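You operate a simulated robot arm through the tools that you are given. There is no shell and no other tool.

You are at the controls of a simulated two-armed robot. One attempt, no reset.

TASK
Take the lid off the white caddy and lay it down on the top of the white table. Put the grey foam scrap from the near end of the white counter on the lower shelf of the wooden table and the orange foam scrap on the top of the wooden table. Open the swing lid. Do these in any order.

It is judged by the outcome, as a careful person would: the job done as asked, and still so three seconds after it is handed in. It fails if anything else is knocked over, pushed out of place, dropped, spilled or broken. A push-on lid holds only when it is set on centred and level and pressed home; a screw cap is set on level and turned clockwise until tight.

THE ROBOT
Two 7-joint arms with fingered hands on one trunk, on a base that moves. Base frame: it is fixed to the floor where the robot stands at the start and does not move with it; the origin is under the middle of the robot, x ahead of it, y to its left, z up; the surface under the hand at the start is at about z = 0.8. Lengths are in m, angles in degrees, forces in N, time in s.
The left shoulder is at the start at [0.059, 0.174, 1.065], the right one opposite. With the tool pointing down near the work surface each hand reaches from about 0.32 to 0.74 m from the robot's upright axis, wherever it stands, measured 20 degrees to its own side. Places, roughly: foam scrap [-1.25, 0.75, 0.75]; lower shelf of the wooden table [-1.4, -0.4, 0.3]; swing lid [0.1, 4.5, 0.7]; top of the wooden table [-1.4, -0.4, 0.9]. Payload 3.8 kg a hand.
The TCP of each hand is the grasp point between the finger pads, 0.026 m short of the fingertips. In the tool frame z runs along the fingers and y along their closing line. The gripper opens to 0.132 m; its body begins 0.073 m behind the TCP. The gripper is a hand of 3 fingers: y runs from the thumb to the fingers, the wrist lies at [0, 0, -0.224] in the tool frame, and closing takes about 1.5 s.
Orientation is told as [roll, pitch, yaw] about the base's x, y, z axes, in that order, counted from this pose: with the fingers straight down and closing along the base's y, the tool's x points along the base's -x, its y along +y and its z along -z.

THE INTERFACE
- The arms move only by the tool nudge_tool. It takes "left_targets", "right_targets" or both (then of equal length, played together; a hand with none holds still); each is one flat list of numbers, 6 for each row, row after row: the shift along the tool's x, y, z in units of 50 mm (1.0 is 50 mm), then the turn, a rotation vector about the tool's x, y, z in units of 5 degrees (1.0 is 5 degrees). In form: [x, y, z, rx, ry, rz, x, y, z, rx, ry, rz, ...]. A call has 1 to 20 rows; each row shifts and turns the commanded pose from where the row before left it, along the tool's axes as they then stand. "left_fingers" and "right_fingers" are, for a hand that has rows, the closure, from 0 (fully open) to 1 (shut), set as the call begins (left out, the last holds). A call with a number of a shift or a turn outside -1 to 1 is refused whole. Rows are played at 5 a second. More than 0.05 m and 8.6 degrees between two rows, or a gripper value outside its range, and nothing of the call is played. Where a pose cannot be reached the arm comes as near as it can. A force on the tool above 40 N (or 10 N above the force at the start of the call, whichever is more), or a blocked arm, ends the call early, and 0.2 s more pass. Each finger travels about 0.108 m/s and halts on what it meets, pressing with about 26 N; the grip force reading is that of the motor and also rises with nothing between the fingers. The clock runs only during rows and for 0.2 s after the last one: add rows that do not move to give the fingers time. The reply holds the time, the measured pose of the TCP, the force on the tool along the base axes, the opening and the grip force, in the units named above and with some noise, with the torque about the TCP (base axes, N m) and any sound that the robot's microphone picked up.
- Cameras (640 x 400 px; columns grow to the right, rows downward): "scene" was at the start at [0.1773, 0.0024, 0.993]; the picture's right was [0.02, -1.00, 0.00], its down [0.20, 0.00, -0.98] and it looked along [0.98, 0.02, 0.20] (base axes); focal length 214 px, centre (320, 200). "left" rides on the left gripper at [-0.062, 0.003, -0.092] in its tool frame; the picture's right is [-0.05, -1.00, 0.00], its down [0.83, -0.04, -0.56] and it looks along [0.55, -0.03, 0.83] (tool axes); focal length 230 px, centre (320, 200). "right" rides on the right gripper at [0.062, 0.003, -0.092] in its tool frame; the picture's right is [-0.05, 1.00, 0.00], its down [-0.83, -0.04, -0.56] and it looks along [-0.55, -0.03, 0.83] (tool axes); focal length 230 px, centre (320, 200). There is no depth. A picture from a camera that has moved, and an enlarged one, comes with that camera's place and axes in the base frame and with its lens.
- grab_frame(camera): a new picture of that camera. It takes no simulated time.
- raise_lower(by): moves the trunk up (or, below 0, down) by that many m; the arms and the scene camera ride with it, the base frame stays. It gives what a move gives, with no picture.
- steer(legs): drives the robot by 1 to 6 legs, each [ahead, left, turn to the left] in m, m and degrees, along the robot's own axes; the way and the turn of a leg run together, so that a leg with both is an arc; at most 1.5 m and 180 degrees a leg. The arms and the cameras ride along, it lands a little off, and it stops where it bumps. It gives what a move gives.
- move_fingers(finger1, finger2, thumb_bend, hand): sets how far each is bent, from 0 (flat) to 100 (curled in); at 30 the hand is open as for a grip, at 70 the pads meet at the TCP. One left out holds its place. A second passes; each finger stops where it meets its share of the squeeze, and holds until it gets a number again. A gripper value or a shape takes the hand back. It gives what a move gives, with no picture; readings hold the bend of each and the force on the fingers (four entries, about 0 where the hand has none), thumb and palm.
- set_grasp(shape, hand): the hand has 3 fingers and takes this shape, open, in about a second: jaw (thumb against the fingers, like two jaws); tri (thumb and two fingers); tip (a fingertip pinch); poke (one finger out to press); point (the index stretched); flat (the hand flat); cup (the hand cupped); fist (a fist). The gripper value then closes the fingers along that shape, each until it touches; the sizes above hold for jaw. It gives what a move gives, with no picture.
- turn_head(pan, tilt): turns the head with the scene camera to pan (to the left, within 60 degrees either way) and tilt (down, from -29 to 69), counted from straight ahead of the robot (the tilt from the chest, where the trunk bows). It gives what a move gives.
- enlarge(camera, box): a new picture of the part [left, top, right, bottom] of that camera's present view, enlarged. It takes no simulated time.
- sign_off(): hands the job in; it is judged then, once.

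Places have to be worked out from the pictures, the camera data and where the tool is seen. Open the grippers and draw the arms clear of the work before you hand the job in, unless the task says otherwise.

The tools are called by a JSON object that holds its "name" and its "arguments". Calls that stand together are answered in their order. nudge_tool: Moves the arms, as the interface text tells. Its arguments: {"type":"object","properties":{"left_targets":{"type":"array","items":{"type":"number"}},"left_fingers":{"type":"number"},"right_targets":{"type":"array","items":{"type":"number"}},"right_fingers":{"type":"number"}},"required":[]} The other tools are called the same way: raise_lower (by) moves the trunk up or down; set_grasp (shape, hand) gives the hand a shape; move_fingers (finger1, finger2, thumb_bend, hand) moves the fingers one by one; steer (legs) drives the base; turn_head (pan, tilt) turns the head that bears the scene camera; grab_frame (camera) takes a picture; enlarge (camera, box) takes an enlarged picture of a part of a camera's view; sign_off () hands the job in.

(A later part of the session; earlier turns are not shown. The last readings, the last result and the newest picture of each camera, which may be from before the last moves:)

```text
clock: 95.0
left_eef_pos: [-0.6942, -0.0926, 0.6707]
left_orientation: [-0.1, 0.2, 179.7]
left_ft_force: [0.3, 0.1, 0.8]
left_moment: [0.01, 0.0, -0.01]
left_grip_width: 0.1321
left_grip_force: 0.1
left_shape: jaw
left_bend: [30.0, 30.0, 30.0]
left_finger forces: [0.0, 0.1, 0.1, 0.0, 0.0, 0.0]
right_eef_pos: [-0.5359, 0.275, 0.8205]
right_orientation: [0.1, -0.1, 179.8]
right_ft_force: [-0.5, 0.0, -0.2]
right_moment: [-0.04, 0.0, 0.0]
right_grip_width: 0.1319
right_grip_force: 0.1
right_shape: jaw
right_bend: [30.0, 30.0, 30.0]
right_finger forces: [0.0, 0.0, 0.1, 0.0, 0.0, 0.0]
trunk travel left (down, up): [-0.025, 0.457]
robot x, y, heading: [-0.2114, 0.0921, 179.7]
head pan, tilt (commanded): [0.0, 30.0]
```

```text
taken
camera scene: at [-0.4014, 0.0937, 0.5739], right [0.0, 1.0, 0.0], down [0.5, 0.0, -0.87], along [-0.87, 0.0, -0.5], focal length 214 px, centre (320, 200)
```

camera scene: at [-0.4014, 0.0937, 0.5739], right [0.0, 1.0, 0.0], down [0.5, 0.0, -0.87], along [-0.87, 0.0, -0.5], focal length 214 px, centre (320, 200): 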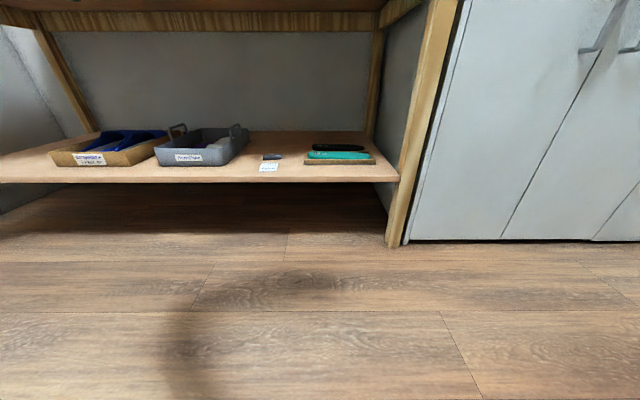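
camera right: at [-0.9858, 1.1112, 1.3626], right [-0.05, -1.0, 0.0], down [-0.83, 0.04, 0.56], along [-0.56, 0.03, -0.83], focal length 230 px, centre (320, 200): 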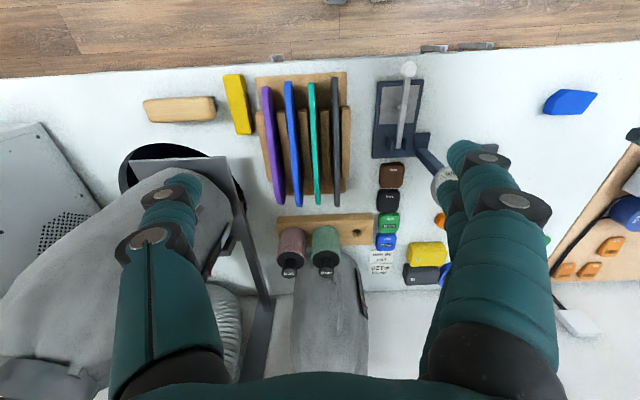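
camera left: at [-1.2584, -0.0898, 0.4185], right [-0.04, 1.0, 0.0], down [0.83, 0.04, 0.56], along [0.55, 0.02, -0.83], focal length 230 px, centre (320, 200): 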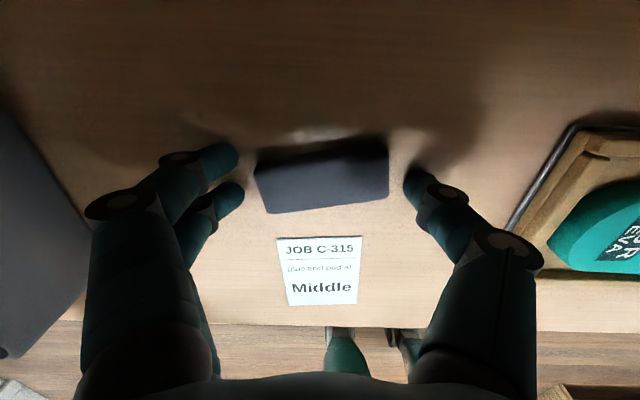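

The trunk move must be at most 0.4; I raise in two parts.

{"name": "raise_lower", "arguments": {"by": 0.25}}

{"name": "raise_lower", "arguments": {"by": 0.2}}

{"name": "steer", "arguments": {"legs": [[0.2, 0.3, 0]]}}

{"name": "turn_head", "arguments": {"pan": 0, "tilt": 35}}

{"name": "grab_frame", "arguments": {"camera": "scene"}}

{"name": "grab_frame", "arguments": {"camera": "right"}}

```text
clock: 97.5
left_eef_pos: [-0.692, -0.0921, 0.9201]
left_orientation: [0.0, 0.1, 179.8]
left_ft_force: [-0.6, -0.1, -1.1]
left_moment: [0.01, -0.01, -0.01]
left_grip_width: 0.1321
left_grip_force: 0.2
left_shape: jaw
left_bend: [30.0, 30.0, 30.0]
left_finger forces: [0.0, 0.0, 0.0, 0.0, 0.0, 0.0]
right_eef_pos: [-0.5359, 0.276, 1.0701]
right_orientation: [0.0, 0.0, 179.8]
right_ft_force: [0.2, 0.0, 0.5]
right_moment: [0.0, 0.04, 0.02]
right_grip_width: 0.1318
right_grip_force: 0.1
right_shape: jaw
right_bend: [30.0, 30.0, 30.0]
right_finger forces: [0.0, 0.0, 0.1, 0.1, 0.1, 0.1]
trunk travel left (down, up): [-0.275, 0.207]
robot x, y, heading: [-0.211, 0.0925, 179.6]
head pan, tilt (commanded): [0.0, 30.0]
```

```text
clock: 99.7
left_eef_pos: [-0.6926, -0.0914, 1.1206]
left_orientation: [-0.1, 0.2, 179.7]
left_ft_force: [0.1, -0.5, -0.8]
left_moment: [-0.01, 0.04, -0.02]
left_grip_width: 0.1319
left_grip_force: 0.1
left_shape: jaw
left_bend: [30.0, 30.0, 30.0]
left_finger forces: [0.0, 0.0, 0.1, 0.1, 0.0, 0.0]
right_eef_pos: [-0.5356, 0.2752, 1.2694]
right_orientation: [0.0, 0.1, 179.7]
right_ft_force: [-0.2, 0.7, -0.9]
right_moment: [0.0, 0.0, 0.02]
right_grip_width: 0.132
right_grip_force: 0.1
right_shape: jaw
right_bend: [30.0, 30.0, 30.0]
right_finger forces: [0.0, 0.1, 0.2, 0.0, 0.0, 0.1]
trunk travel left (down, up): [-0.475, 0.007]
robot x, y, heading: [-0.2075, 0.0876, 179.7]
head pan, tilt (commanded): [0.0, 30.0]
```

```text
clock: 103.0
left_eef_pos: [-0.8907, -0.4004, 1.121]
left_orientation: [0.0, 0.0, -179.9]
left_ft_force: [0.0, -0.2, 0.2]
left_moment: [-0.02, 0.01, -0.01]
left_grip_width: 0.1319
left_grip_force: 0.1
left_shape: jaw
left_bend: [30.0, 30.0, 30.0]
left_finger forces: [0.0, 0.0, 0.0, 0.0, 0.1, 0.0]
right_eef_pos: [-0.7363, -0.031, 1.2695]
right_orientation: [0.1, 0.0, -179.9]
right_ft_force: [0.2, 0.3, -0.2]
right_moment: [-0.01, -0.02, -0.01]
right_grip_width: 0.132
right_grip_force: 0.0
right_shape: jaw
right_bend: [30.0, 30.0, 30.0]
right_finger forces: [0.1, 0.0, 0.0, 0.0, 0.1, 0.1]
trunk travel left (down, up): [-0.475, 0.007]
robot x, y, heading: [-0.4124, -0.2156, -179.8]
head pan, tilt (commanded): [0.0, 30.0]
```

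```text
clock: 103.6
left_eef_pos: [-0.8909, -0.3997, 1.1211]
left_orientation: [0.1, 0.1, -179.8]
left_ft_force: [-1.2, -0.2, 0.5]
left_moment: [0.0, -0.01, 0.0]
left_grip_width: 0.1316
left_grip_force: 0.0
left_shape: jaw
left_bend: [30.0, 30.0, 30.0]
left_finger forces: [0.0, 0.0, 0.0, 0.0, 0.0, 0.1]
right_eef_pos: [-0.7349, -0.0308, 1.2696]
right_orientation: [0.0, -0.1, -179.9]
right_ft_force: [-0.3, -0.3, 0.0]
right_moment: [-0.03, 0.01, 0.0]
right_grip_width: 0.1318
right_grip_force: 0.0
right_shape: jaw
right_bend: [30.0, 30.0, 30.0]
right_finger forces: [0.1, 0.1, 0.0, 0.0, 0.1, 0.1]
trunk travel left (down, up): [-0.475, 0.007]
robot x, y, heading: [-0.4135, -0.2133, -180.1]
head pan, tilt (commanded): [0.0, 35.0]
```

```text
taken
camera scene: at [-0.6083, -0.2123, 1.0507], right [0.0, 1.0, 0.0], down [0.57, 0.0, -0.82], along [-0.82, 0.0, -0.57], focal length 214 px, centre (320, 200)
```

scene: 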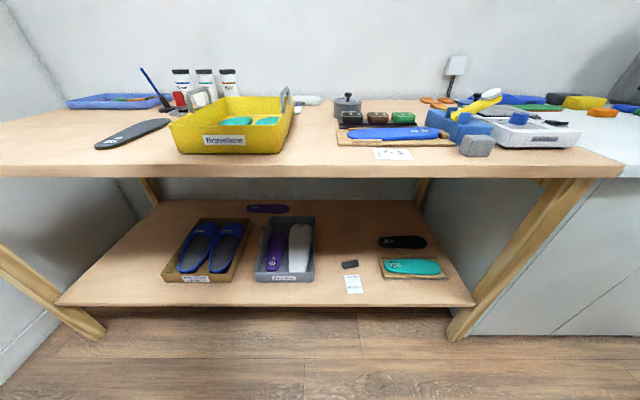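

```text
taken
camera right: at [-0.6741, -0.033, 1.3626], right [-0.05, -1.0, 0.0], down [-0.83, 0.04, 0.56], along [-0.56, 0.03, -0.83], focal length 230 px, centre (320, 200)
```

right: 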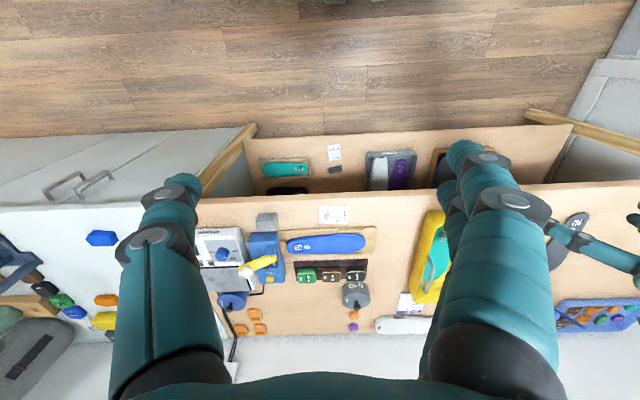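

The grey scrap is visible on the shelf. On the tabletop a free patch is around [-1.09,-0.19] (between the yellow tray and the card). I go back to the counter for the orange scrap.

{"name": "steer", "arguments": {"legs": [[0, -1.16, 0], [0.34, 0, 0]]}}

{"name": "turn_head", "arguments": {"pan": 15, "tilt": 35}}

{"name": "grab_frame", "arguments": {"camera": "scene"}}

{"name": "grab_frame", "arguments": {"camera": "left"}}

```text
clock: 116.0
left_eef_pos: [-1.2301, 0.7727, 1.1206]
left_orientation: [0.0, 0.0, 180.0]
left_ft_force: [-0.5, -0.5, 0.2]
left_moment: [0.01, 0.03, 0.05]
left_grip_width: 0.1319
left_grip_force: 0.0
left_shape: jaw
left_bend: [30.0, 30.0, 30.0]
left_finger forces: [0.0, 0.0, 0.0, 0.0, 0.0, 0.0]
right_eef_pos: [-1.0746, 1.1425, 1.27]
right_orientation: [0.0, -0.1, -179.9]
right_ft_force: [-0.1, -0.3, -0.5]
right_moment: [0.0, -0.03, 0.0]
right_grip_width: 0.132
right_grip_force: 0.0
right_shape: jaw
right_bend: [30.0, 30.0, 30.0]
right_finger forces: [0.1, 0.1, 0.1, 0.1, 0.0, 0.0]
trunk travel left (down, up): [-0.475, 0.007]
robot x, y, heading: [-0.7495, 0.959, -179.6]
head pan, tilt (commanded): [0.0, 35.0]
```

```text
clock: 116.8
left_eef_pos: [-1.2299, 0.7725, 1.1214]
left_orientation: [0.0, 0.0, 180.1]
left_ft_force: [1.2, 0.6, -0.1]
left_moment: [0.02, 0.0, 0.01]
left_grip_width: 0.132
left_grip_force: 0.1
left_shape: jaw
left_bend: [30.0, 30.0, 30.0]
left_finger forces: [0.0, 0.1, 0.0, 0.1, 0.0, 0.0]
right_eef_pos: [-1.0743, 1.1423, 1.2711]
right_orientation: [0.0, -0.1, -179.9]
right_ft_force: [0.0, -0.1, -0.1]
right_moment: [0.0, 0.0, -0.03]
right_grip_width: 0.1319
right_grip_force: 0.0
right_shape: jaw
right_bend: [30.0, 30.0, 30.0]
right_finger forces: [0.0, 0.1, 0.0, 0.0, 0.1, 0.0]
trunk travel left (down, up): [-0.475, 0.007]
robot x, y, heading: [-0.7501, 0.9627, -179.9]
head pan, tilt (commanded): [15.0, 35.0]
```

```text
taken
camera scene: at [-0.9444, 0.9375, 1.0506], right [-0.26, 0.97, 0.0], down [0.55, 0.15, -0.82], along [-0.79, -0.21, -0.57], focal length 214 px, centre (320, 200)
```

scene: 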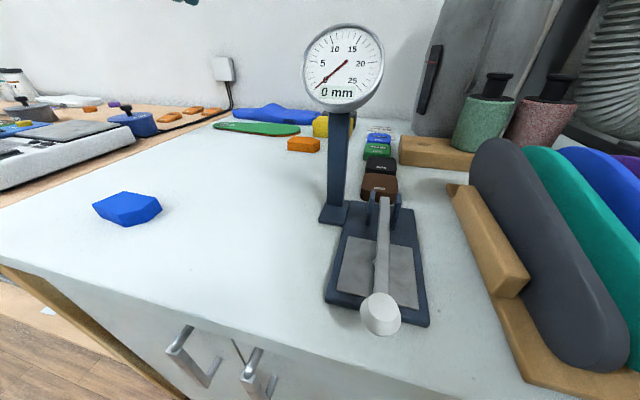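

```text
taken
camera left: at [-1.2919, 0.7689, 1.213], right [-0.05, 1.0, 0.0], down [0.83, 0.04, 0.56], along [0.55, 0.03, -0.83], focal length 230 px, centre (320, 200)
```

left: 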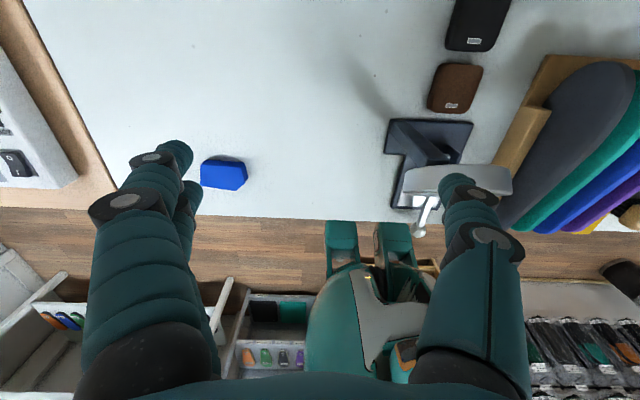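

Orange confirms at ≈[-1.414,0.772]. I move the left hand forward above it and descend to z≈1.0, then check the wrist view.

{"name": "nudge_tool", "arguments": {"left_targets": [-0.92, 0, 0, 0, 0, 0, -0.92, 0, 0, 0, 0, 0, -0.92, 0, 0, 0, 0, 0, -0.92, 0, 0, 0, 0, 0, 0, 0, 0.8, 0, 0, 0, 0, 0, 0.8, 0, 0, 0, 0, 0, 0.8, 0, 0, 0], "left_fingers": 0}}

{"name": "grab_frame", "arguments": {"camera": "left"}}

{"name": "grab_frame", "arguments": {"camera": "scene"}}

```text
clock: 118.4
left_eef_pos: [-1.3841, 0.7705, 0.9979]
left_orientation: [-0.1, 0.2, 180.0]
left_ft_force: [0.6, 0.4, 0.7]
left_moment: [0.01, 0.0, -0.04]
left_grip_width: 0.1318
left_grip_force: 0.2
left_shape: jaw
left_bend: [30.0, 30.0, 30.0]
left_finger forces: [0.0, 0.0, 0.1, 0.0, 0.0, 0.0]
left hand out of reach, approached as far as the arm can: row 4
right_eef_pos: [-1.0762, 1.1415, 1.27]
right_orientation: [0.0, 0.1, -179.9]
right_ft_force: [0.1, -0.9, 0.1]
right_moment: [0.03, -0.02, -0.02]
right_grip_width: 0.1317
right_grip_force: 0.0
right_shape: jaw
right_bend: [30.0, 30.0, 30.0]
right_finger forces: [0.1, 0.0, 0.0, 0.0, 0.1, 0.0]
trunk travel left (down, up): [-0.475, 0.007]
robot x, y, heading: [-0.7509, 0.9586, -180.0]
head pan, tilt (commanded): [15.0, 35.0]
```

```text
taken
camera left: at [-1.4456, 0.7676, 1.0896], right [-0.05, 1.0, 0.0], down [0.83, 0.04, 0.56], along [0.56, 0.03, -0.83], focal length 230 px, centre (320, 200)
```

left: 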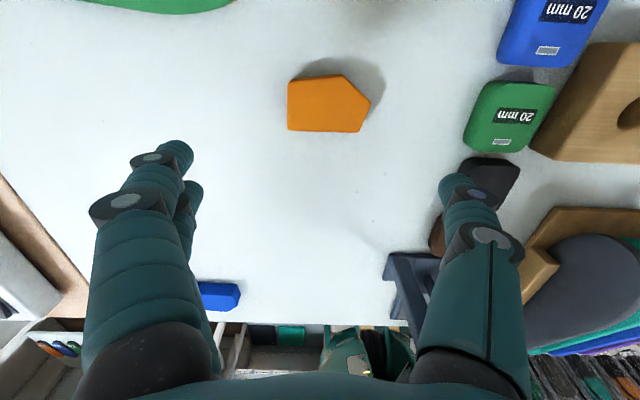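

```text
taken
camera scene: at [-0.9447, 0.9368, 1.0505], right [-0.26, 0.97, 0.0], down [0.55, 0.15, -0.82], along [-0.79, -0.21, -0.57], focal length 214 px, centre (320, 200)
```

scene: 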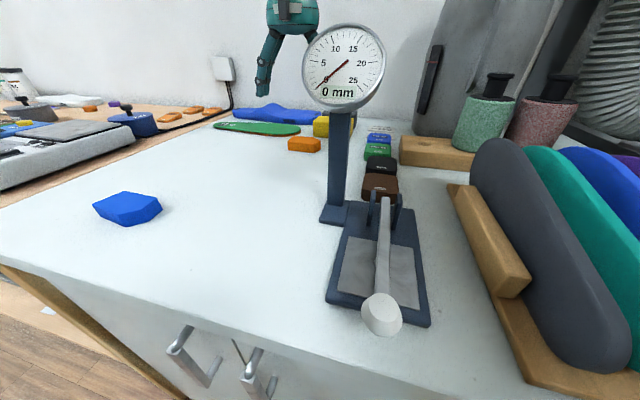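

The orange scrap is a pentagon at y 0.743–0.813, x −1.425…−1.385. I move 15 mm forward and 7 mm to +y while descending to z≈0.892.

{"name": "nudge_tool", "arguments": {"left_targets": [0, -0.15, 0.5, 0, 0, 0, -0.15, 0, 0.6, 0, 0, 0, -0.15, 0, 0.6, 0, 0, 0, 0, 0, 0.4, 0, 0, 0], "left_fingers": 0}}

{"name": "grab_frame", "arguments": {"camera": "left"}}

{"name": "enlarge", "arguments": {"camera": "scene", "box": [220, 60, 380, 180]}}

```text
clock: 119.4
left_eef_pos: [-1.3978, 0.7769, 0.8933]
left_orientation: [0.0, 0.0, 180.0]
left_ft_force: [0.2, 0.5, 0.8]
left_moment: [0.01, -0.01, -0.02]
left_grip_width: 0.132
left_grip_force: 0.1
left_shape: jaw
left_bend: [30.0, 30.0, 30.0]
left_finger forces: [0.0, 0.0, 0.0, 0.0, 0.0, 0.0]
right_eef_pos: [-1.0747, 1.1431, 1.2701]
right_orientation: [0.1, -0.1, -179.9]
right_ft_force: [0.2, 0.2, 0.3]
right_moment: [-0.02, -0.02, -0.03]
right_grip_width: 0.1319
right_grip_force: 0.1
right_shape: jaw
right_bend: [30.0, 30.0, 30.0]
right_finger forces: [0.0, 0.1, 0.0, 0.0, 0.1, 0.0]
trunk travel left (down, up): [-0.475, 0.007]
robot x, y, heading: [-0.7514, 0.9578, -180.0]
head pan, tilt (commanded): [15.0, 35.0]
```

```text
taken
camera left: at [-1.4583, 0.7738, 0.9849], right [-0.05, 1.0, 0.0], down [0.83, 0.04, 0.56], along [0.55, 0.03, -0.83], focal length 230 px, centre (320, 200)
```

left: 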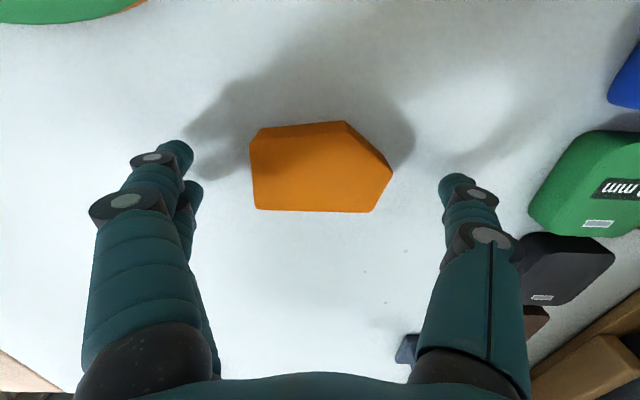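

```text
3.33 times, centred on (300, 120) of scene
camera zoom: at [-0.9443, 0.9376, 1.0507], right [-0.26, 0.97, 0.0], down [0.55, 0.15, -0.82], along [-0.79, -0.21, -0.57], focal length 715 px, centre (387, 467)
```

zoom: 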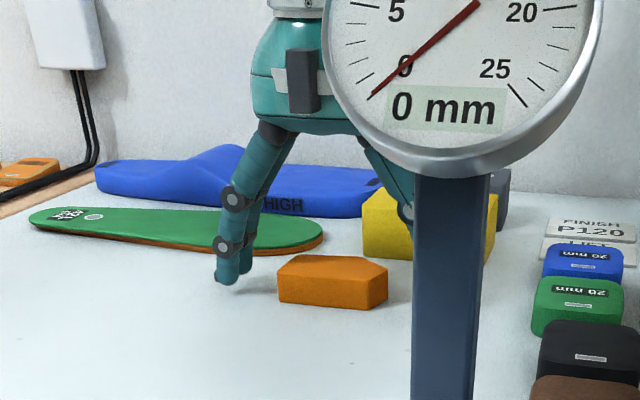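

The scrap's left face and lower-right face differ by ~27°, so I yaw the hand about 11° (thumb towards the robot) to share the slope, lower 5 mm, and close.

{"name": "nudge_tool", "arguments": {"left_targets": [0, 0, 0, 0, 0, 0.8, 0, 0, 0, 0, 0, 0.8, 0, 0, 0.1, 0, 0, 0.6], "left_fingers": 0}}

{"name": "grab_frame", "arguments": {"camera": "left"}}

```text
clock: 120.2
left_eef_pos: [-1.3964, 0.7766, 0.888]
left_orientation: [0.0, 0.0, 169.0]
left_ft_force: [0.0, 0.2, 0.6]
left_moment: [0.01, 0.0, 0.0]
left_grip_width: 0.1318
left_grip_force: 0.1
left_shape: jaw
left_bend: [30.0, 30.0, 30.0]
left_finger forces: [0.0, 0.0, 0.0, 0.1, 0.0, 0.0]
right_eef_pos: [-1.0752, 1.1423, 1.2707]
right_orientation: [0.0, 0.1, -179.8]
right_ft_force: [-0.5, 0.4, 0.3]
right_moment: [0.0, 0.0, 0.01]
right_grip_width: 0.1321
right_grip_force: 0.0
right_shape: jaw
right_bend: [30.0, 30.0, 30.0]
right_finger forces: [0.1, 0.0, 0.0, 0.0, 0.1, 0.0]
trunk travel left (down, up): [-0.475, 0.007]
robot x, y, heading: [-0.7527, 0.963, -180.0]
head pan, tilt (commanded): [15.0, 35.0]
```

```text
taken
camera left: at [-1.4584, 0.7856, 0.9796], right [0.14, 0.99, 0.0], down [0.82, -0.12, 0.56], along [0.55, -0.08, -0.83], focal length 230 px, centre (320, 200)
```

left: 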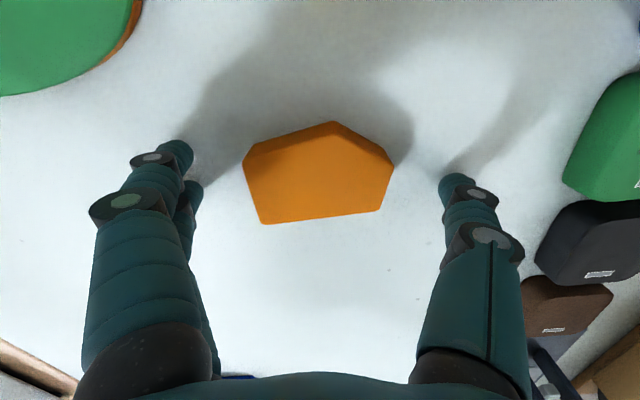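

The sides are now symmetric about the closing line. I close the fingers.

{"name": "nudge_tool", "arguments": {"left_targets": [0, 0, 0, 0, 0, 0, 0, 0, 0, 0, 0, 0, 0, 0, 0, 0, 0, 0, 0, 0, 0, 0, 0, 0, 0, 0, 0, 0, 0, 0, 0, 0, 0, 0, 0, 0, 0, 0, 0, 0, 0, 0], "left_fingers": 1}}

{"name": "grab_frame", "arguments": {"camera": "left"}}

```text
clock: 121.8
left_eef_pos: [-1.3975, 0.7771, 0.8877]
left_orientation: [-0.1, 0.0, 169.1]
left_ft_force: [1.0, 0.5, -0.3]
left_moment: [-0.02, -0.02, -0.01]
left_grip_width: 0.0629
left_grip_force: 25.6
left_shape: jaw
left_bend: [73.0, 73.0, 70.0]
left_finger forces: [11.5, 11.8, 0.0, 0.1, 23.5, 0.0]
right_eef_pos: [-1.0759, 1.1419, 1.2701]
right_orientation: [0.0, -0.2, -179.9]
right_ft_force: [-0.5, 0.2, 0.0]
right_moment: [0.04, 0.0, 0.06]
right_grip_width: 0.1318
right_grip_force: 0.0
right_shape: jaw
right_bend: [30.0, 30.0, 30.0]
right_finger forces: [0.1, 0.0, 0.0, 0.0, 0.1, 0.1]
trunk travel left (down, up): [-0.475, 0.007]
robot x, y, heading: [-0.7533, 0.9627, -180.1]
head pan, tilt (commanded): [15.0, 35.0]
```

```text
taken
camera left: at [-1.4584, 0.7858, 0.98], right [0.14, 0.99, 0.0], down [0.82, -0.12, 0.56], along [0.55, -0.08, -0.83], focal length 230 px, centre (320, 200)
```

left: 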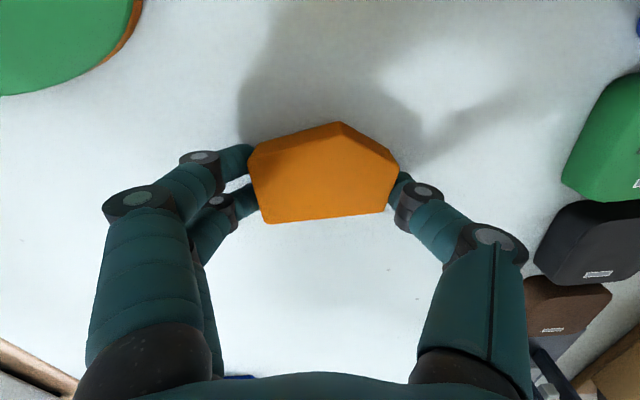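

The orange scrap is gripped without slipping. I lift it straight up.

{"name": "nudge_tool", "arguments": {"left_targets": [0, 0, -0.3, 0, 0, 0, 0, 0, -0.5, 0, 0, 0, 0, 0, -0.7, 0, 0, 0, 0, 0, -0.8, 0, 0, 0]}}

{"name": "grab_frame", "arguments": {"camera": "left"}}

{"name": "grab_frame", "arguments": {"camera": "scene"}}

```text
clock: 122.8
left_eef_pos: [-1.3963, 0.7776, 1.0056]
left_orientation: [0.0, 0.0, 168.9]
left_ft_force: [1.0, -0.9, -0.4]
left_moment: [-0.01, 0.02, 0.02]
left_grip_width: 0.0629
left_grip_force: 26.1
left_shape: jaw
left_bend: [73.0, 73.0, 70.0]
left_finger forces: [11.4, 11.8, 0.1, 0.0, 23.5, 0.0]
right_eef_pos: [-1.0739, 1.1425, 1.2713]
right_orientation: [0.0, 0.0, -179.8]
right_ft_force: [1.0, 0.7, 0.4]
right_moment: [0.01, -0.02, 0.03]
right_grip_width: 0.1321
right_grip_force: 0.1
right_shape: jaw
right_bend: [30.0, 30.0, 30.0]
right_finger forces: [0.0, 0.0, 0.0, 0.0, 0.0, 0.1]
trunk travel left (down, up): [-0.475, 0.007]
robot x, y, heading: [-0.7505, 0.9612, -180.0]
head pan, tilt (commanded): [15.0, 35.0]
```

```text
taken
camera left: at [-1.458, 0.7862, 1.0977], right [0.14, 0.99, 0.0], down [0.82, -0.12, 0.56], along [0.55, -0.08, -0.83], focal length 230 px, centre (320, 200)
```

left: 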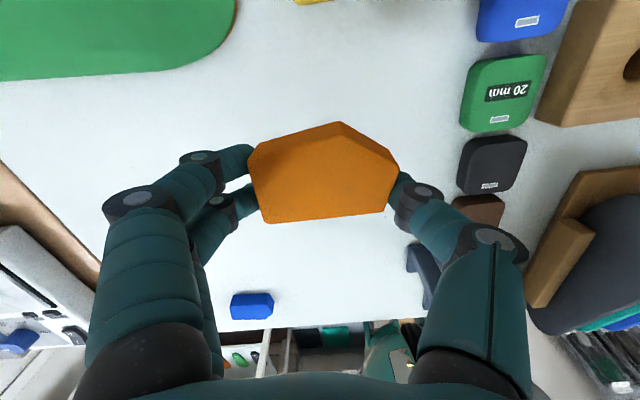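

```text
taken
camera scene: at [-0.9439, 0.9377, 1.0508], right [-0.26, 0.97, 0.0], down [0.55, 0.15, -0.82], along [-0.79, -0.21, -0.57], focal length 214 px, centre (320, 200)
```

scene: 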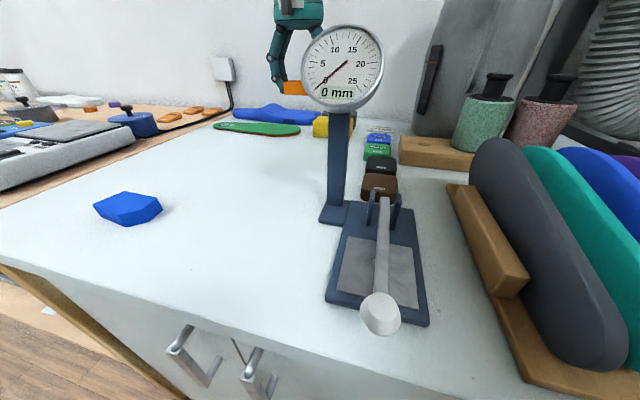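

I pull the hand back and sideways away from the dial while rising to about z 1.14.

{"name": "nudge_tool", "arguments": {"left_targets": [0.4, 0.6, -0.6, 0, 0, 0, 0.4, 0.6, -0.6, 0, 0, 0, 0.5, 0.4, -0.7, 0, 0, 0, 0.5, 0, -0.7, 0, 0, 0]}}

{"name": "steer", "arguments": {"legs": [[-0.3, 0, 0], [0, 0.97, 0]]}}

{"name": "turn_head", "arguments": {"pan": 0, "tilt": 40}}

{"name": "grab_frame", "arguments": {"camera": "scene"}}

```text
clock: 123.8
left_eef_pos: [-1.3214, 0.6803, 1.1365]
left_orientation: [0.0, -0.1, 168.9]
left_ft_force: [-0.4, 0.1, -0.3]
left_moment: [0.0, 0.0, -0.01]
left_grip_width: 0.0631
left_grip_force: 26.1
left_shape: jaw
left_bend: [73.0, 73.0, 70.0]
left_finger forces: [11.5, 11.8, 0.0, 0.1, 23.4, 0.1]
right_eef_pos: [-1.0724, 1.1417, 1.27]
right_orientation: [-0.1, 0.0, -179.9]
right_ft_force: [-0.2, 0.2, -0.2]
right_moment: [-0.04, -0.01, 0.0]
right_grip_width: 0.1321
right_grip_force: 0.1
right_shape: jaw
right_bend: [30.0, 30.0, 30.0]
right_finger forces: [0.0, 0.1, 0.0, 0.0, 0.0, 0.1]
trunk travel left (down, up): [-0.475, 0.007]
robot x, y, heading: [-0.7515, 0.9603, -180.0]
head pan, tilt (commanded): [15.0, 35.0]
```

```text
clock: 134.2
left_eef_pos: [-1.0246, -0.2806, 1.1359]
left_orientation: [0.0, 0.0, 168.8]
left_ft_force: [0.0, -0.4, 0.1]
left_moment: [0.01, 0.03, -0.02]
left_grip_width: 0.0631
left_grip_force: 25.5
left_shape: jaw
left_bend: [73.0, 73.0, 70.0]
left_finger forces: [11.5, 11.9, 0.0, 0.1, 23.4, 0.1]
right_eef_pos: [-0.7747, 0.1808, 1.2706]
right_orientation: [0.1, -0.1, 179.7]
right_ft_force: [-0.3, -0.3, 0.6]
right_moment: [0.03, 0.02, -0.03]
right_grip_width: 0.1318
right_grip_force: 0.1
right_shape: jaw
right_bend: [30.0, 30.0, 30.0]
right_finger forces: [0.0, 0.0, 0.0, 0.0, 0.1, 0.0]
trunk travel left (down, up): [-0.475, 0.007]
robot x, y, heading: [-0.4516, -0.006, 180.1]
head pan, tilt (commanded): [15.0, 35.0]
```

```text
clock: 135.0
left_eef_pos: [-1.0257, -0.2789, 1.1355]
left_orientation: [0.0, -0.1, 168.7]
left_ft_force: [0.6, 0.5, -0.8]
left_moment: [0.02, -0.01, 0.0]
left_grip_width: 0.0631
left_grip_force: 25.6
left_shape: jaw
left_bend: [73.0, 73.0, 70.0]
left_finger forces: [11.5, 11.8, 0.0, 0.0, 23.5, 0.1]
right_eef_pos: [-0.7738, 0.1799, 1.2714]
right_orientation: [0.1, 0.0, 179.8]
right_ft_force: [0.3, -0.7, -0.5]
right_moment: [0.0, 0.0, -0.03]
right_grip_width: 0.1318
right_grip_force: 0.1
right_shape: jaw
right_bend: [30.0, 30.0, 30.0]
right_finger forces: [0.1, 0.1, 0.0, 0.0, 0.0, 0.0]
trunk travel left (down, up): [-0.475, 0.007]
robot x, y, heading: [-0.4532, -0.0043, 179.7]
head pan, tilt (commanded): [0.0, 40.0]
```

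```text
taken
camera scene: at [-0.645, -0.0024, 1.0431], right [0.0, 1.0, 0.0], down [0.64, 0.0, -0.77], along [-0.77, 0.0, -0.64], focal length 214 px, centre (320, 200)
```

scene: 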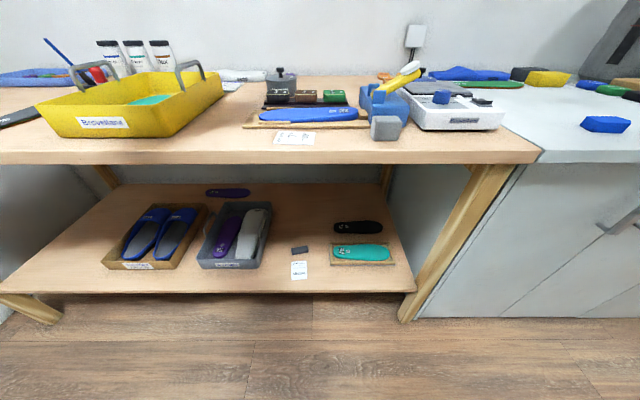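

Holding orange over the wooden table. The free patch at x≈-1.09 is between the tray (y≈-0.33) and the card (y≈-0.095); I move over [-1.095,-0.212] and descend to z≈0.95.

{"name": "nudge_tool", "arguments": {"left_targets": [-0.82, -0.52, 0, 0, 0, 0, -0.82, -0.52, 0, 0, 0, 0, 0, 0, 0.9, 0, 0, 0, 0, 0, 0.9, 0, 0, 0, 0, 0, 0.9, 0, 0, 0, 0, 0, 0.9, 0, 0, 0]}}

{"name": "grab_frame", "arguments": {"camera": "scene"}}

{"name": "grab_frame", "arguments": {"camera": "left"}}

```text
clock: 136.4
left_eef_pos: [-1.0875, -0.2211, 0.9519]
left_orientation: [0.0, 0.1, 168.8]
left_ft_force: [-0.1, 0.8, 0.4]
left_moment: [0.02, 0.04, 0.0]
left_grip_width: 0.0629
left_grip_force: 26.1
left_shape: jaw
left_bend: [73.0, 73.0, 70.0]
left_finger forces: [11.6, 12.0, 0.0, 0.0, 23.9, 0.1]
left hand out of reach, approached as far as the arm can: row 2
right_eef_pos: [-0.7751, 0.1794, 1.2678]
right_orientation: [0.0, 0.1, 179.8]
right_ft_force: [-0.5, 0.3, 0.7]
right_moment: [-0.01, 0.03, 0.0]
right_grip_width: 0.1319
right_grip_force: 0.1
right_shape: jaw
right_bend: [30.0, 30.0, 30.0]
right_finger forces: [0.0, 0.0, 0.0, 0.1, 0.0, 0.0]
trunk travel left (down, up): [-0.475, 0.007]
robot x, y, heading: [-0.45, -0.0039, 180.0]
head pan, tilt (commanded): [0.0, 40.0]
```

```text
taken
camera scene: at [-0.6456, -0.0024, 1.0428], right [0.0, 1.0, 0.0], down [0.64, 0.0, -0.77], along [-0.77, 0.0, -0.64], focal length 214 px, centre (320, 200)
```

scene: 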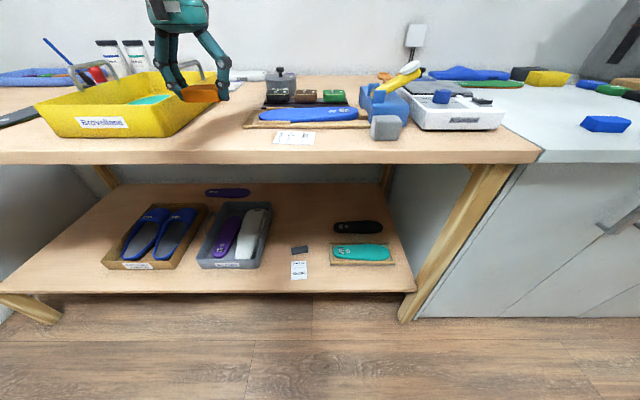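

```text
taken
camera left: at [-1.1481, -0.2131, 1.0441], right [0.14, 0.99, 0.0], down [0.82, -0.12, 0.56], along [0.55, -0.08, -0.83], focal length 230 px, centre (320, 200)
```

left: 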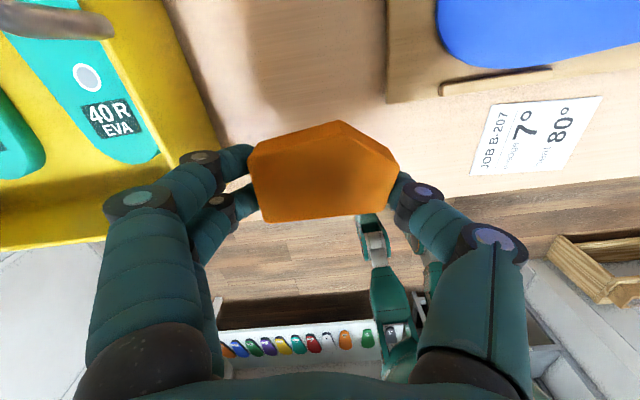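

The tray rim is within about a centimetre of the fingers here, so this patch is too tight. I lift again and strafe left to inspect the emptier left part of the tabletop.

{"name": "nudge_tool", "arguments": {"left_targets": [0, 0, -0.9, 0, 0, 0, 0, 0, -0.9, 0, 0, 0, 0, 0, -0.9, 0, 0, 0, 0.6, 0, -0.7, 0, 0, 0]}}

{"name": "steer", "arguments": {"legs": [[0, 0.55, 0]]}}

{"name": "grab_frame", "arguments": {"camera": "scene"}}

{"name": "grab_frame", "arguments": {"camera": "left"}}

```text
clock: 137.4
left_eef_pos: [-1.0542, -0.2292, 1.1265]
left_orientation: [0.0, -0.1, 168.7]
left_ft_force: [0.9, -0.4, 0.0]
left_moment: [0.01, 0.01, 0.01]
left_grip_width: 0.063
left_grip_force: 25.6
left_shape: jaw
left_bend: [73.0, 73.0, 70.0]
left_finger forces: [11.6, 12.1, 0.0, 0.0, 23.5, 0.0]
right_eef_pos: [-0.7728, 0.1777, 1.2714]
right_orientation: [0.0, -0.2, 179.8]
right_ft_force: [-0.8, 0.0, 0.5]
right_moment: [-0.01, 0.06, 0.02]
right_grip_width: 0.132
right_grip_force: 0.2
right_shape: jaw
right_bend: [30.0, 30.0, 30.0]
right_finger forces: [0.0, 0.0, 0.1, 0.1, 0.1, 0.0]
trunk travel left (down, up): [-0.475, 0.007]
robot x, y, heading: [-0.4513, -0.006, 179.9]
head pan, tilt (commanded): [0.0, 40.0]
```

```text
clock: 142.8
left_eef_pos: [-1.0589, -0.7873, 1.1258]
left_orientation: [-0.1, -0.1, 168.7]
left_ft_force: [1.2, -0.1, -0.2]
left_moment: [0.01, 0.0, 0.02]
left_grip_width: 0.0626
left_grip_force: 26.1
left_shape: jaw
left_bend: [73.0, 73.0, 70.0]
left_finger forces: [11.6, 12.0, 0.0, 0.0, 23.5, 0.0]
right_eef_pos: [-0.777, -0.3783, 1.2707]
right_orientation: [0.1, -0.1, 179.8]
right_ft_force: [0.4, -0.2, 0.2]
right_moment: [0.01, -0.02, 0.0]
right_grip_width: 0.1318
right_grip_force: 0.1
right_shape: jaw
right_bend: [30.0, 30.0, 30.0]
right_finger forces: [0.0, 0.1, 0.0, 0.1, 0.0, 0.0]
trunk travel left (down, up): [-0.475, 0.007]
robot x, y, heading: [-0.4523, -0.5615, 179.6]
head pan, tilt (commanded): [0.0, 40.0]
```

```text
taken
camera scene: at [-0.6471, -0.5615, 1.0431], right [0.0, 1.0, 0.0], down [0.64, 0.0, -0.77], along [-0.77, 0.0, -0.64], focal length 214 px, centre (320, 200)
```

scene: 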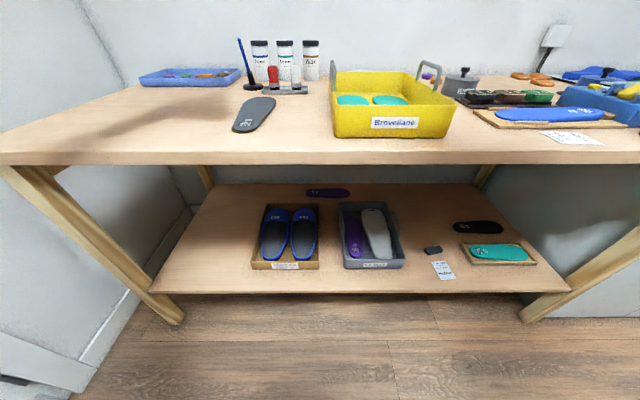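

```text
taken
camera left: at [-1.12, -0.7783, 1.2173], right [0.14, 0.99, 0.0], down [0.82, -0.12, 0.56], along [0.55, -0.08, -0.83], focal length 230 px, centre (320, 200)
```

left: 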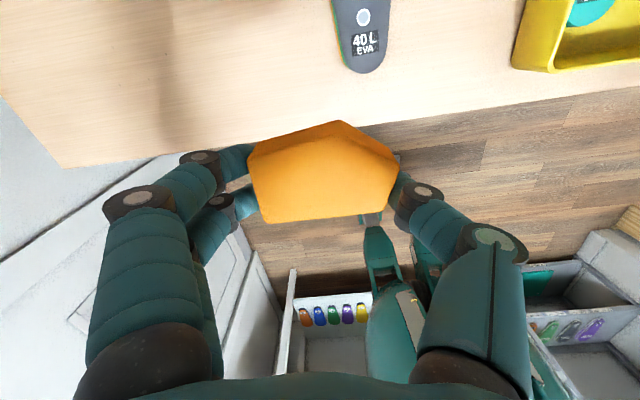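

There's a large empty area left of the dark insole (around [-1.13,-0.87]). I drive 8 cm ahead and 7 cm left, then descend to z≈0.95.

{"name": "steer", "arguments": {"legs": [[0.08, 0.08, 0]]}}

{"name": "nudge_tool", "arguments": {"left_targets": [0, 0, 0.9, 0, 0, 0, 0, 0, 0.9, 0, 0, 0, 0, 0, 0.9, 0, 0, 0, 0, 0, 0.9, 0, 0, 0]}}

{"name": "grab_frame", "arguments": {"camera": "left"}}

{"name": "grab_frame", "arguments": {"camera": "scene"}}

```text
clock: 144.1
left_eef_pos: [-1.1387, -0.867, 1.126]
left_orientation: [0.0, -0.1, 168.7]
left_ft_force: [-0.7, -0.6, 0.1]
left_moment: [-0.03, 0.02, 0.0]
left_grip_width: 0.0628
left_grip_force: 25.7
left_shape: jaw
left_bend: [73.0, 73.0, 70.0]
left_finger forces: [11.5, 12.0, 0.1, 0.0, 23.6, 0.1]
right_eef_pos: [-0.8586, -0.4584, 1.2703]
right_orientation: [0.1, -0.1, 179.9]
right_ft_force: [-0.3, -0.3, 0.1]
right_moment: [0.0, 0.02, 0.02]
right_grip_width: 0.1318
right_grip_force: 0.0
right_shape: jaw
right_bend: [30.0, 30.0, 30.0]
right_finger forces: [0.0, 0.0, 0.0, 0.0, 0.0, 0.0]
trunk travel left (down, up): [-0.475, 0.007]
robot x, y, heading: [-0.5335, -0.6463, 179.5]
head pan, tilt (commanded): [0.0, 40.0]
```

```text
clock: 145.1
left_eef_pos: [-1.1414, -0.8649, 0.9439]
left_orientation: [-0.1, 0.1, 168.6]
left_ft_force: [-0.2, 0.3, -0.8]
left_moment: [0.0, 0.0, 0.01]
left_grip_width: 0.0629
left_grip_force: 26.2
left_shape: jaw
left_bend: [73.0, 73.0, 70.0]
left_finger forces: [11.5, 11.9, 0.0, 0.0, 23.5, 0.1]
right_eef_pos: [-0.8592, -0.4589, 1.2702]
right_orientation: [0.0, 0.0, 179.8]
right_ft_force: [0.5, -1.2, -0.2]
right_moment: [0.02, 0.03, -0.02]
right_grip_width: 0.1319
right_grip_force: 0.1
right_shape: jaw
right_bend: [30.0, 30.0, 30.0]
right_finger forces: [0.1, 0.0, 0.0, 0.0, 0.1, 0.0]
trunk travel left (down, up): [-0.475, 0.007]
robot x, y, heading: [-0.5354, -0.6397, 179.7]
head pan, tilt (commanded): [0.0, 40.0]
```

```text
taken
camera left: at [-1.202, -0.8563, 1.0359], right [0.14, 0.99, 0.0], down [0.82, -0.12, 0.56], along [0.55, -0.08, -0.83], focal length 230 px, centre (320, 200)
```

left: 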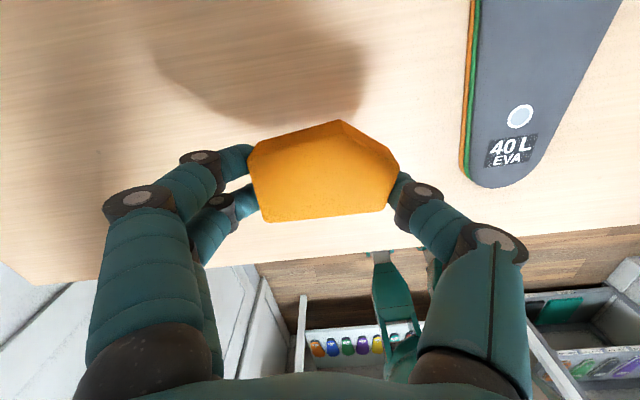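

```text
taken
camera scene: at [-0.7291, -0.641, 1.0429], right [0.0, 1.0, 0.0], down [0.64, 0.0, -0.77], along [-0.77, 0.0, -0.64], focal length 214 px, centre (320, 200)
```

scene: 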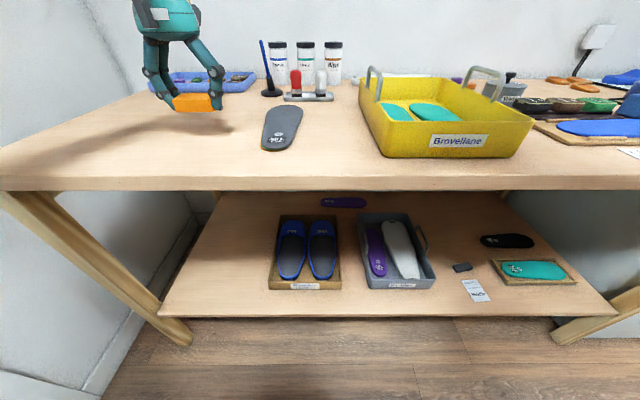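

Plenty of room. I descend towards the tabletop.

{"name": "nudge_tool", "arguments": {"left_targets": [0, 0, 0.4, 0, 0, 0, 0, 0, 0.4, 0, 0, 0, 0, 0, 0.1, 0, 0, 0]}}

{"name": "enlarge", "arguments": {"camera": "scene", "box": [120, 60, 260, 160]}}

```text
clock: 145.9
left_eef_pos: [-1.14, -0.8643, 0.9014]
left_orientation: [0.0, 0.0, 168.7]
left_ft_force: [0.6, -0.1, 0.2]
left_moment: [-0.01, 0.01, 0.01]
left_grip_width: 0.0628
left_grip_force: 26.6
left_shape: jaw
left_bend: [73.0, 73.0, 70.0]
left_finger forces: [11.6, 11.9, 0.1, 0.1, 23.5, 0.1]
right_eef_pos: [-0.8578, -0.4582, 1.27]
right_orientation: [0.1, -0.2, 179.9]
right_ft_force: [0.3, 0.2, 0.1]
right_moment: [0.02, 0.0, -0.03]
right_grip_width: 0.1321
right_grip_force: 0.2
right_shape: jaw
right_bend: [30.0, 30.0, 30.0]
right_finger forces: [0.0, 0.0, 0.0, 0.1, 0.0, 0.1]
trunk travel left (down, up): [-0.475, 0.007]
robot x, y, heading: [-0.5311, -0.6403, 179.9]
head pan, tilt (commanded): [0.0, 40.0]
```

```text
4.00 times, centred on (190, 110) of scene
camera zoom: at [-0.7285, -0.6409, 1.0431], right [0.0, 1.0, 0.0], down [0.64, 0.0, -0.77], along [-0.77, 0.0, -0.64], focal length 858 px, centre (840, 560)
```

zoom: 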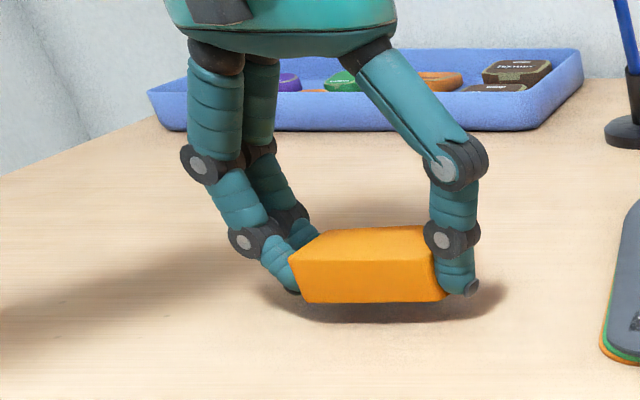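

About 1–1.5 cm gap remains. I take small steps down, watching the force.

{"name": "nudge_tool", "arguments": {"left_targets": [0, 0, 0.08, 0, 0, 0, 0, 0, 0.06, 0, 0, 0, 0, 0, 0.04, 0, 0, 0]}}

{"name": "enlarge", "arguments": {"camera": "scene", "box": [120, 60, 260, 160]}}

```text
clock: 146.7
left_eef_pos: [-1.1394, -0.8662, 0.8921]
left_orientation: [0.0, 0.0, 168.6]
left_ft_force: [0.6, -0.5, 0.1]
left_moment: [0.01, -0.01, -0.02]
left_grip_width: 0.0628
left_grip_force: 25.8
left_shape: jaw
left_bend: [73.0, 73.0, 70.0]
left_finger forces: [11.5, 11.9, 0.0, 0.0, 23.5, 0.1]
right_eef_pos: [-0.858, -0.4581, 1.2703]
right_orientation: [0.1, 0.0, 179.8]
right_ft_force: [-0.1, 0.4, 0.0]
right_moment: [-0.03, 0.02, -0.01]
right_grip_width: 0.1319
right_grip_force: 0.0
right_shape: jaw
right_bend: [30.0, 30.0, 30.0]
right_finger forces: [0.1, 0.0, 0.1, 0.1, 0.1, 0.0]
trunk travel left (down, up): [-0.475, 0.007]
robot x, y, heading: [-0.5333, -0.643, 180.0]
head pan, tilt (commanded): [0.0, 40.0]
```

```text
4.00 times, centred on (190, 110) of scene
camera zoom: at [-0.7287, -0.6409, 1.0431], right [0.0, 1.0, 0.0], down [0.64, 0.0, -0.77], along [-0.77, 0.0, -0.64], focal length 858 px, centre (840, 560)
```

zoom: 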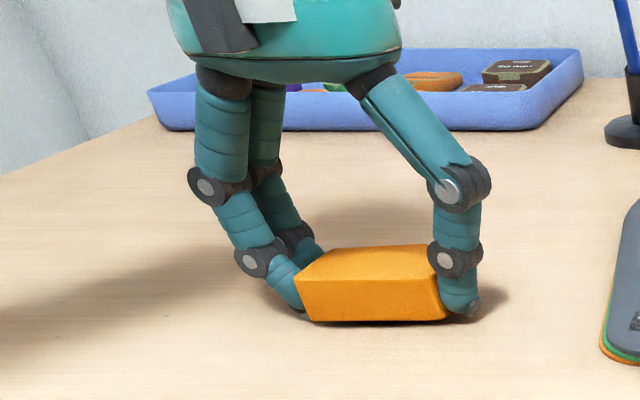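

Almost touching; two more 2 mm steps.

{"name": "nudge_tool", "arguments": {"left_targets": [0, 0, 0.04, 0, 0, 0, 0, 0, 0.04, 0, 0, 0, 0, 0, 0, 0, 0, 0]}}

{"name": "enlarge", "arguments": {"camera": "scene", "box": [120, 60, 260, 160]}}

```text
clock: 147.5
left_eef_pos: [-1.1401, -0.8667, 0.8879]
left_orientation: [0.0, 0.0, 168.7]
left_ft_force: [0.2, -0.7, -0.6]
left_moment: [0.03, 0.01, -0.04]
left_grip_width: 0.0628
left_grip_force: 25.9
left_shape: jaw
left_bend: [73.0, 73.0, 70.0]
left_finger forces: [11.6, 11.9, 0.1, 0.0, 23.6, 0.0]
right_eef_pos: [-0.8593, -0.4581, 1.2706]
right_orientation: [0.0, -0.1, 179.8]
right_ft_force: [1.0, -0.9, -0.2]
right_moment: [0.01, -0.01, -0.04]
right_grip_width: 0.1317
right_grip_force: 0.0
right_shape: jaw
right_bend: [30.0, 30.0, 30.0]
right_finger forces: [0.1, 0.1, 0.0, 0.0, 0.0, 0.0]
trunk travel left (down, up): [-0.475, 0.007]
robot x, y, heading: [-0.5363, -0.6388, 180.0]
head pan, tilt (commanded): [0.0, 40.0]
```

```text
4.00 times, centred on (190, 110) of scene
camera zoom: at [-0.7286, -0.6409, 1.0431], right [0.0, 1.0, 0.0], down [0.64, 0.0, -0.77], along [-0.77, 0.0, -0.64], focal length 858 px, centre (840, 560)
```

zoom: 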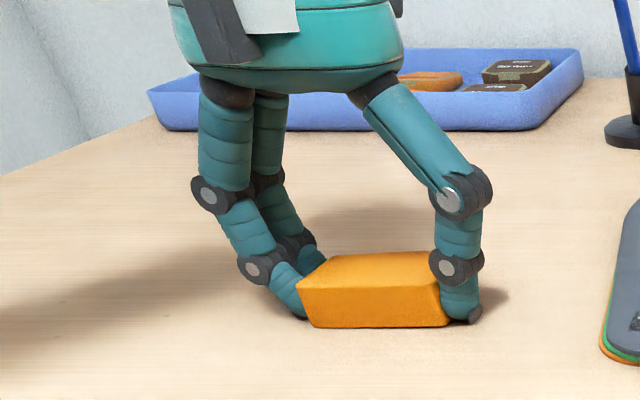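

The scrap is practically on the tabletop. I step 2 mm more and then open to about 90 mm.

{"name": "nudge_tool", "arguments": {"left_targets": [0, 0, 0.04, 0, 0, 0, 0, 0, 0, 0, 0, 0]}}

{"name": "nudge_tool", "arguments": {"left_targets": [0, 0, 0, 0, 0, 0, 0, 0, 0, 0, 0, 0, 0, 0, 0, 0, 0, 0, 0, 0, 0, 0, 0, 0, 0, 0, 0, 0, 0, 0], "left_fingers": 0.2}}

{"name": "enlarge", "arguments": {"camera": "scene", "box": [120, 60, 260, 160]}}

```text
clock: 148.1
left_eef_pos: [-1.1414, -0.868, 0.8877]
left_orientation: [0.0, -0.2, 168.7]
left_ft_force: [0.2, -0.9, 5.2]
left_moment: [-0.13, 0.02, 0.04]
left_grip_width: 0.0627
left_grip_force: 25.5
left_shape: jaw
left_bend: [73.0, 73.0, 70.0]
left_finger forces: [12.1, 13.4, 0.0, 0.1, 24.6, 0.0]
right_eef_pos: [-0.857, -0.4584, 1.2705]
right_orientation: [0.1, -0.1, 179.8]
right_ft_force: [0.1, 0.1, -0.5]
right_moment: [0.01, 0.0, -0.02]
right_grip_width: 0.1319
right_grip_force: 0.1
right_shape: jaw
right_bend: [30.0, 30.0, 30.0]
right_finger forces: [0.1, 0.1, 0.1, 0.0, 0.0, 0.0]
trunk travel left (down, up): [-0.475, 0.007]
robot x, y, heading: [-0.5307, -0.643, 179.6]
head pan, tilt (commanded): [0.0, 40.0]
```

```text
clock: 149.3
left_eef_pos: [-1.1393, -0.8672, 0.887]
left_orientation: [0.0, 0.0, 168.6]
left_ft_force: [0.2, 2.7, 6.6]
left_moment: [-0.33, 0.01, 0.02]
left_grip_width: 0.1041
left_grip_force: 0.1
left_shape: jaw
left_bend: [59.0, 63.0, 56.0]
left_finger forces: [0.0, 6.2, 0.0, 0.0, 0.0, 0.0]
right_eef_pos: [-0.8574, -0.4573, 1.271]
right_orientation: [0.0, -0.1, 179.9]
right_ft_force: [-0.4, 0.7, 1.0]
right_moment: [-0.03, -0.01, 0.01]
right_grip_width: 0.1318
right_grip_force: 0.1
right_shape: jaw
right_bend: [30.0, 30.0, 30.0]
right_finger forces: [0.0, 0.0, 0.1, 0.0, 0.1, 0.0]
trunk travel left (down, up): [-0.475, 0.007]
robot x, y, heading: [-0.5338, -0.6428, 179.6]
head pan, tilt (commanded): [0.0, 40.0]
```

```text
4.00 times, centred on (190, 110) of scene
camera zoom: at [-0.7282, -0.6405, 1.0432], right [0.0, 1.0, 0.0], down [0.64, 0.0, -0.77], along [-0.77, 0.0, -0.64], focal length 858 px, centre (840, 560)
```

zoom: 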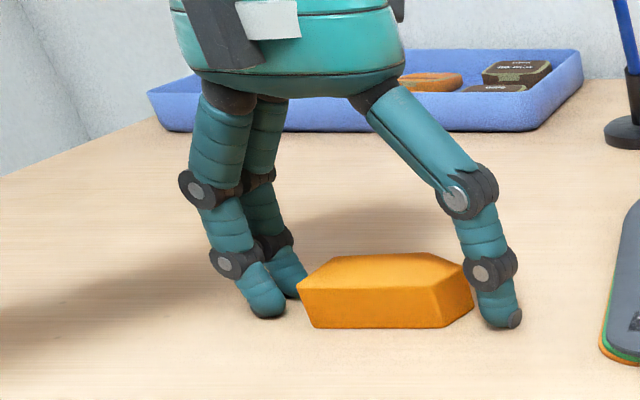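

Released. I ease up slightly, open fully, then lift clear.

{"name": "nudge_tool", "arguments": {"left_targets": [0, 0, -0.08, 0, 0, 0, 0, 0, 0, 0, 0, 0, 0, 0, 0, 0, 0, 0, 0, 0, 0, 0, 0, 0], "left_fingers": 0}}

{"name": "nudge_tool", "arguments": {"left_targets": [0, 0, -0.3, 0, 0, 0, 0, 0, -0.6, 0, 0, 0, 0, 0, -0.9, 0, 0, 0, 0, 0, -0.95, 0, 0, 0, 0, 0, -0.95, 0, 0, 0, 0, 0, -0.95, 0, 0, 0]}}

{"name": "grab_frame", "arguments": {"camera": "scene"}}

```text
clock: 150.3
left_eef_pos: [-1.1412, -0.8672, 0.89]
left_orientation: [0.0, 0.0, 168.6]
left_ft_force: [-0.5, 0.1, -0.9]
left_moment: [0.01, -0.01, -0.03]
left_grip_width: 0.1318
left_grip_force: 0.1
left_shape: jaw
left_bend: [30.0, 30.0, 30.0]
left_finger forces: [0.0, 0.0, 0.0, 0.0, 0.1, 0.0]
right_eef_pos: [-0.8583, -0.4582, 1.2695]
right_orientation: [0.2, -0.1, 179.8]
right_ft_force: [-0.4, -0.1, -0.3]
right_moment: [-0.03, 0.0, -0.02]
right_grip_width: 0.1319
right_grip_force: 0.1
right_shape: jaw
right_bend: [30.0, 30.0, 30.0]
right_finger forces: [0.0, 0.0, 0.0, 0.0, 0.0, 0.0]
trunk travel left (down, up): [-0.475, 0.007]
robot x, y, heading: [-0.5354, -0.6404, 179.7]
head pan, tilt (commanded): [0.0, 40.0]
```

```text
clock: 151.7
left_eef_pos: [-1.1395, -0.8656, 1.1239]
left_orientation: [0.0, -0.1, 168.7]
left_ft_force: [0.1, -0.1, -0.3]
left_moment: [0.02, 0.03, -0.01]
left_grip_width: 0.1319
left_grip_force: 0.1
left_shape: jaw
left_bend: [30.0, 30.0, 30.0]
left_finger forces: [0.0, 0.0, 0.1, 0.1, 0.0, 0.0]
right_eef_pos: [-0.8572, -0.4584, 1.2711]
right_orientation: [0.1, -0.1, 179.8]
right_ft_force: [-0.9, 0.6, -0.2]
right_moment: [-0.02, 0.0, 0.0]
right_grip_width: 0.1318
right_grip_force: 0.1
right_shape: jaw
right_bend: [30.0, 30.0, 30.0]
right_finger forces: [0.1, 0.0, 0.1, 0.0, 0.1, 0.0]
trunk travel left (down, up): [-0.475, 0.007]
robot x, y, heading: [-0.5335, -0.641, 179.6]
head pan, tilt (commanded): [0.0, 40.0]
```

```text
taken
camera scene: at [-0.7282, -0.6404, 1.0433], right [0.0, 1.0, 0.0], down [0.64, 0.0, -0.77], along [-0.77, 0.0, -0.64], focal length 214 px, centre (320, 200)
```

scene: 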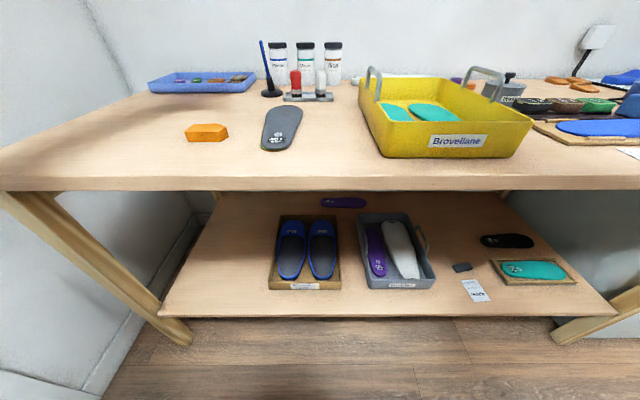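

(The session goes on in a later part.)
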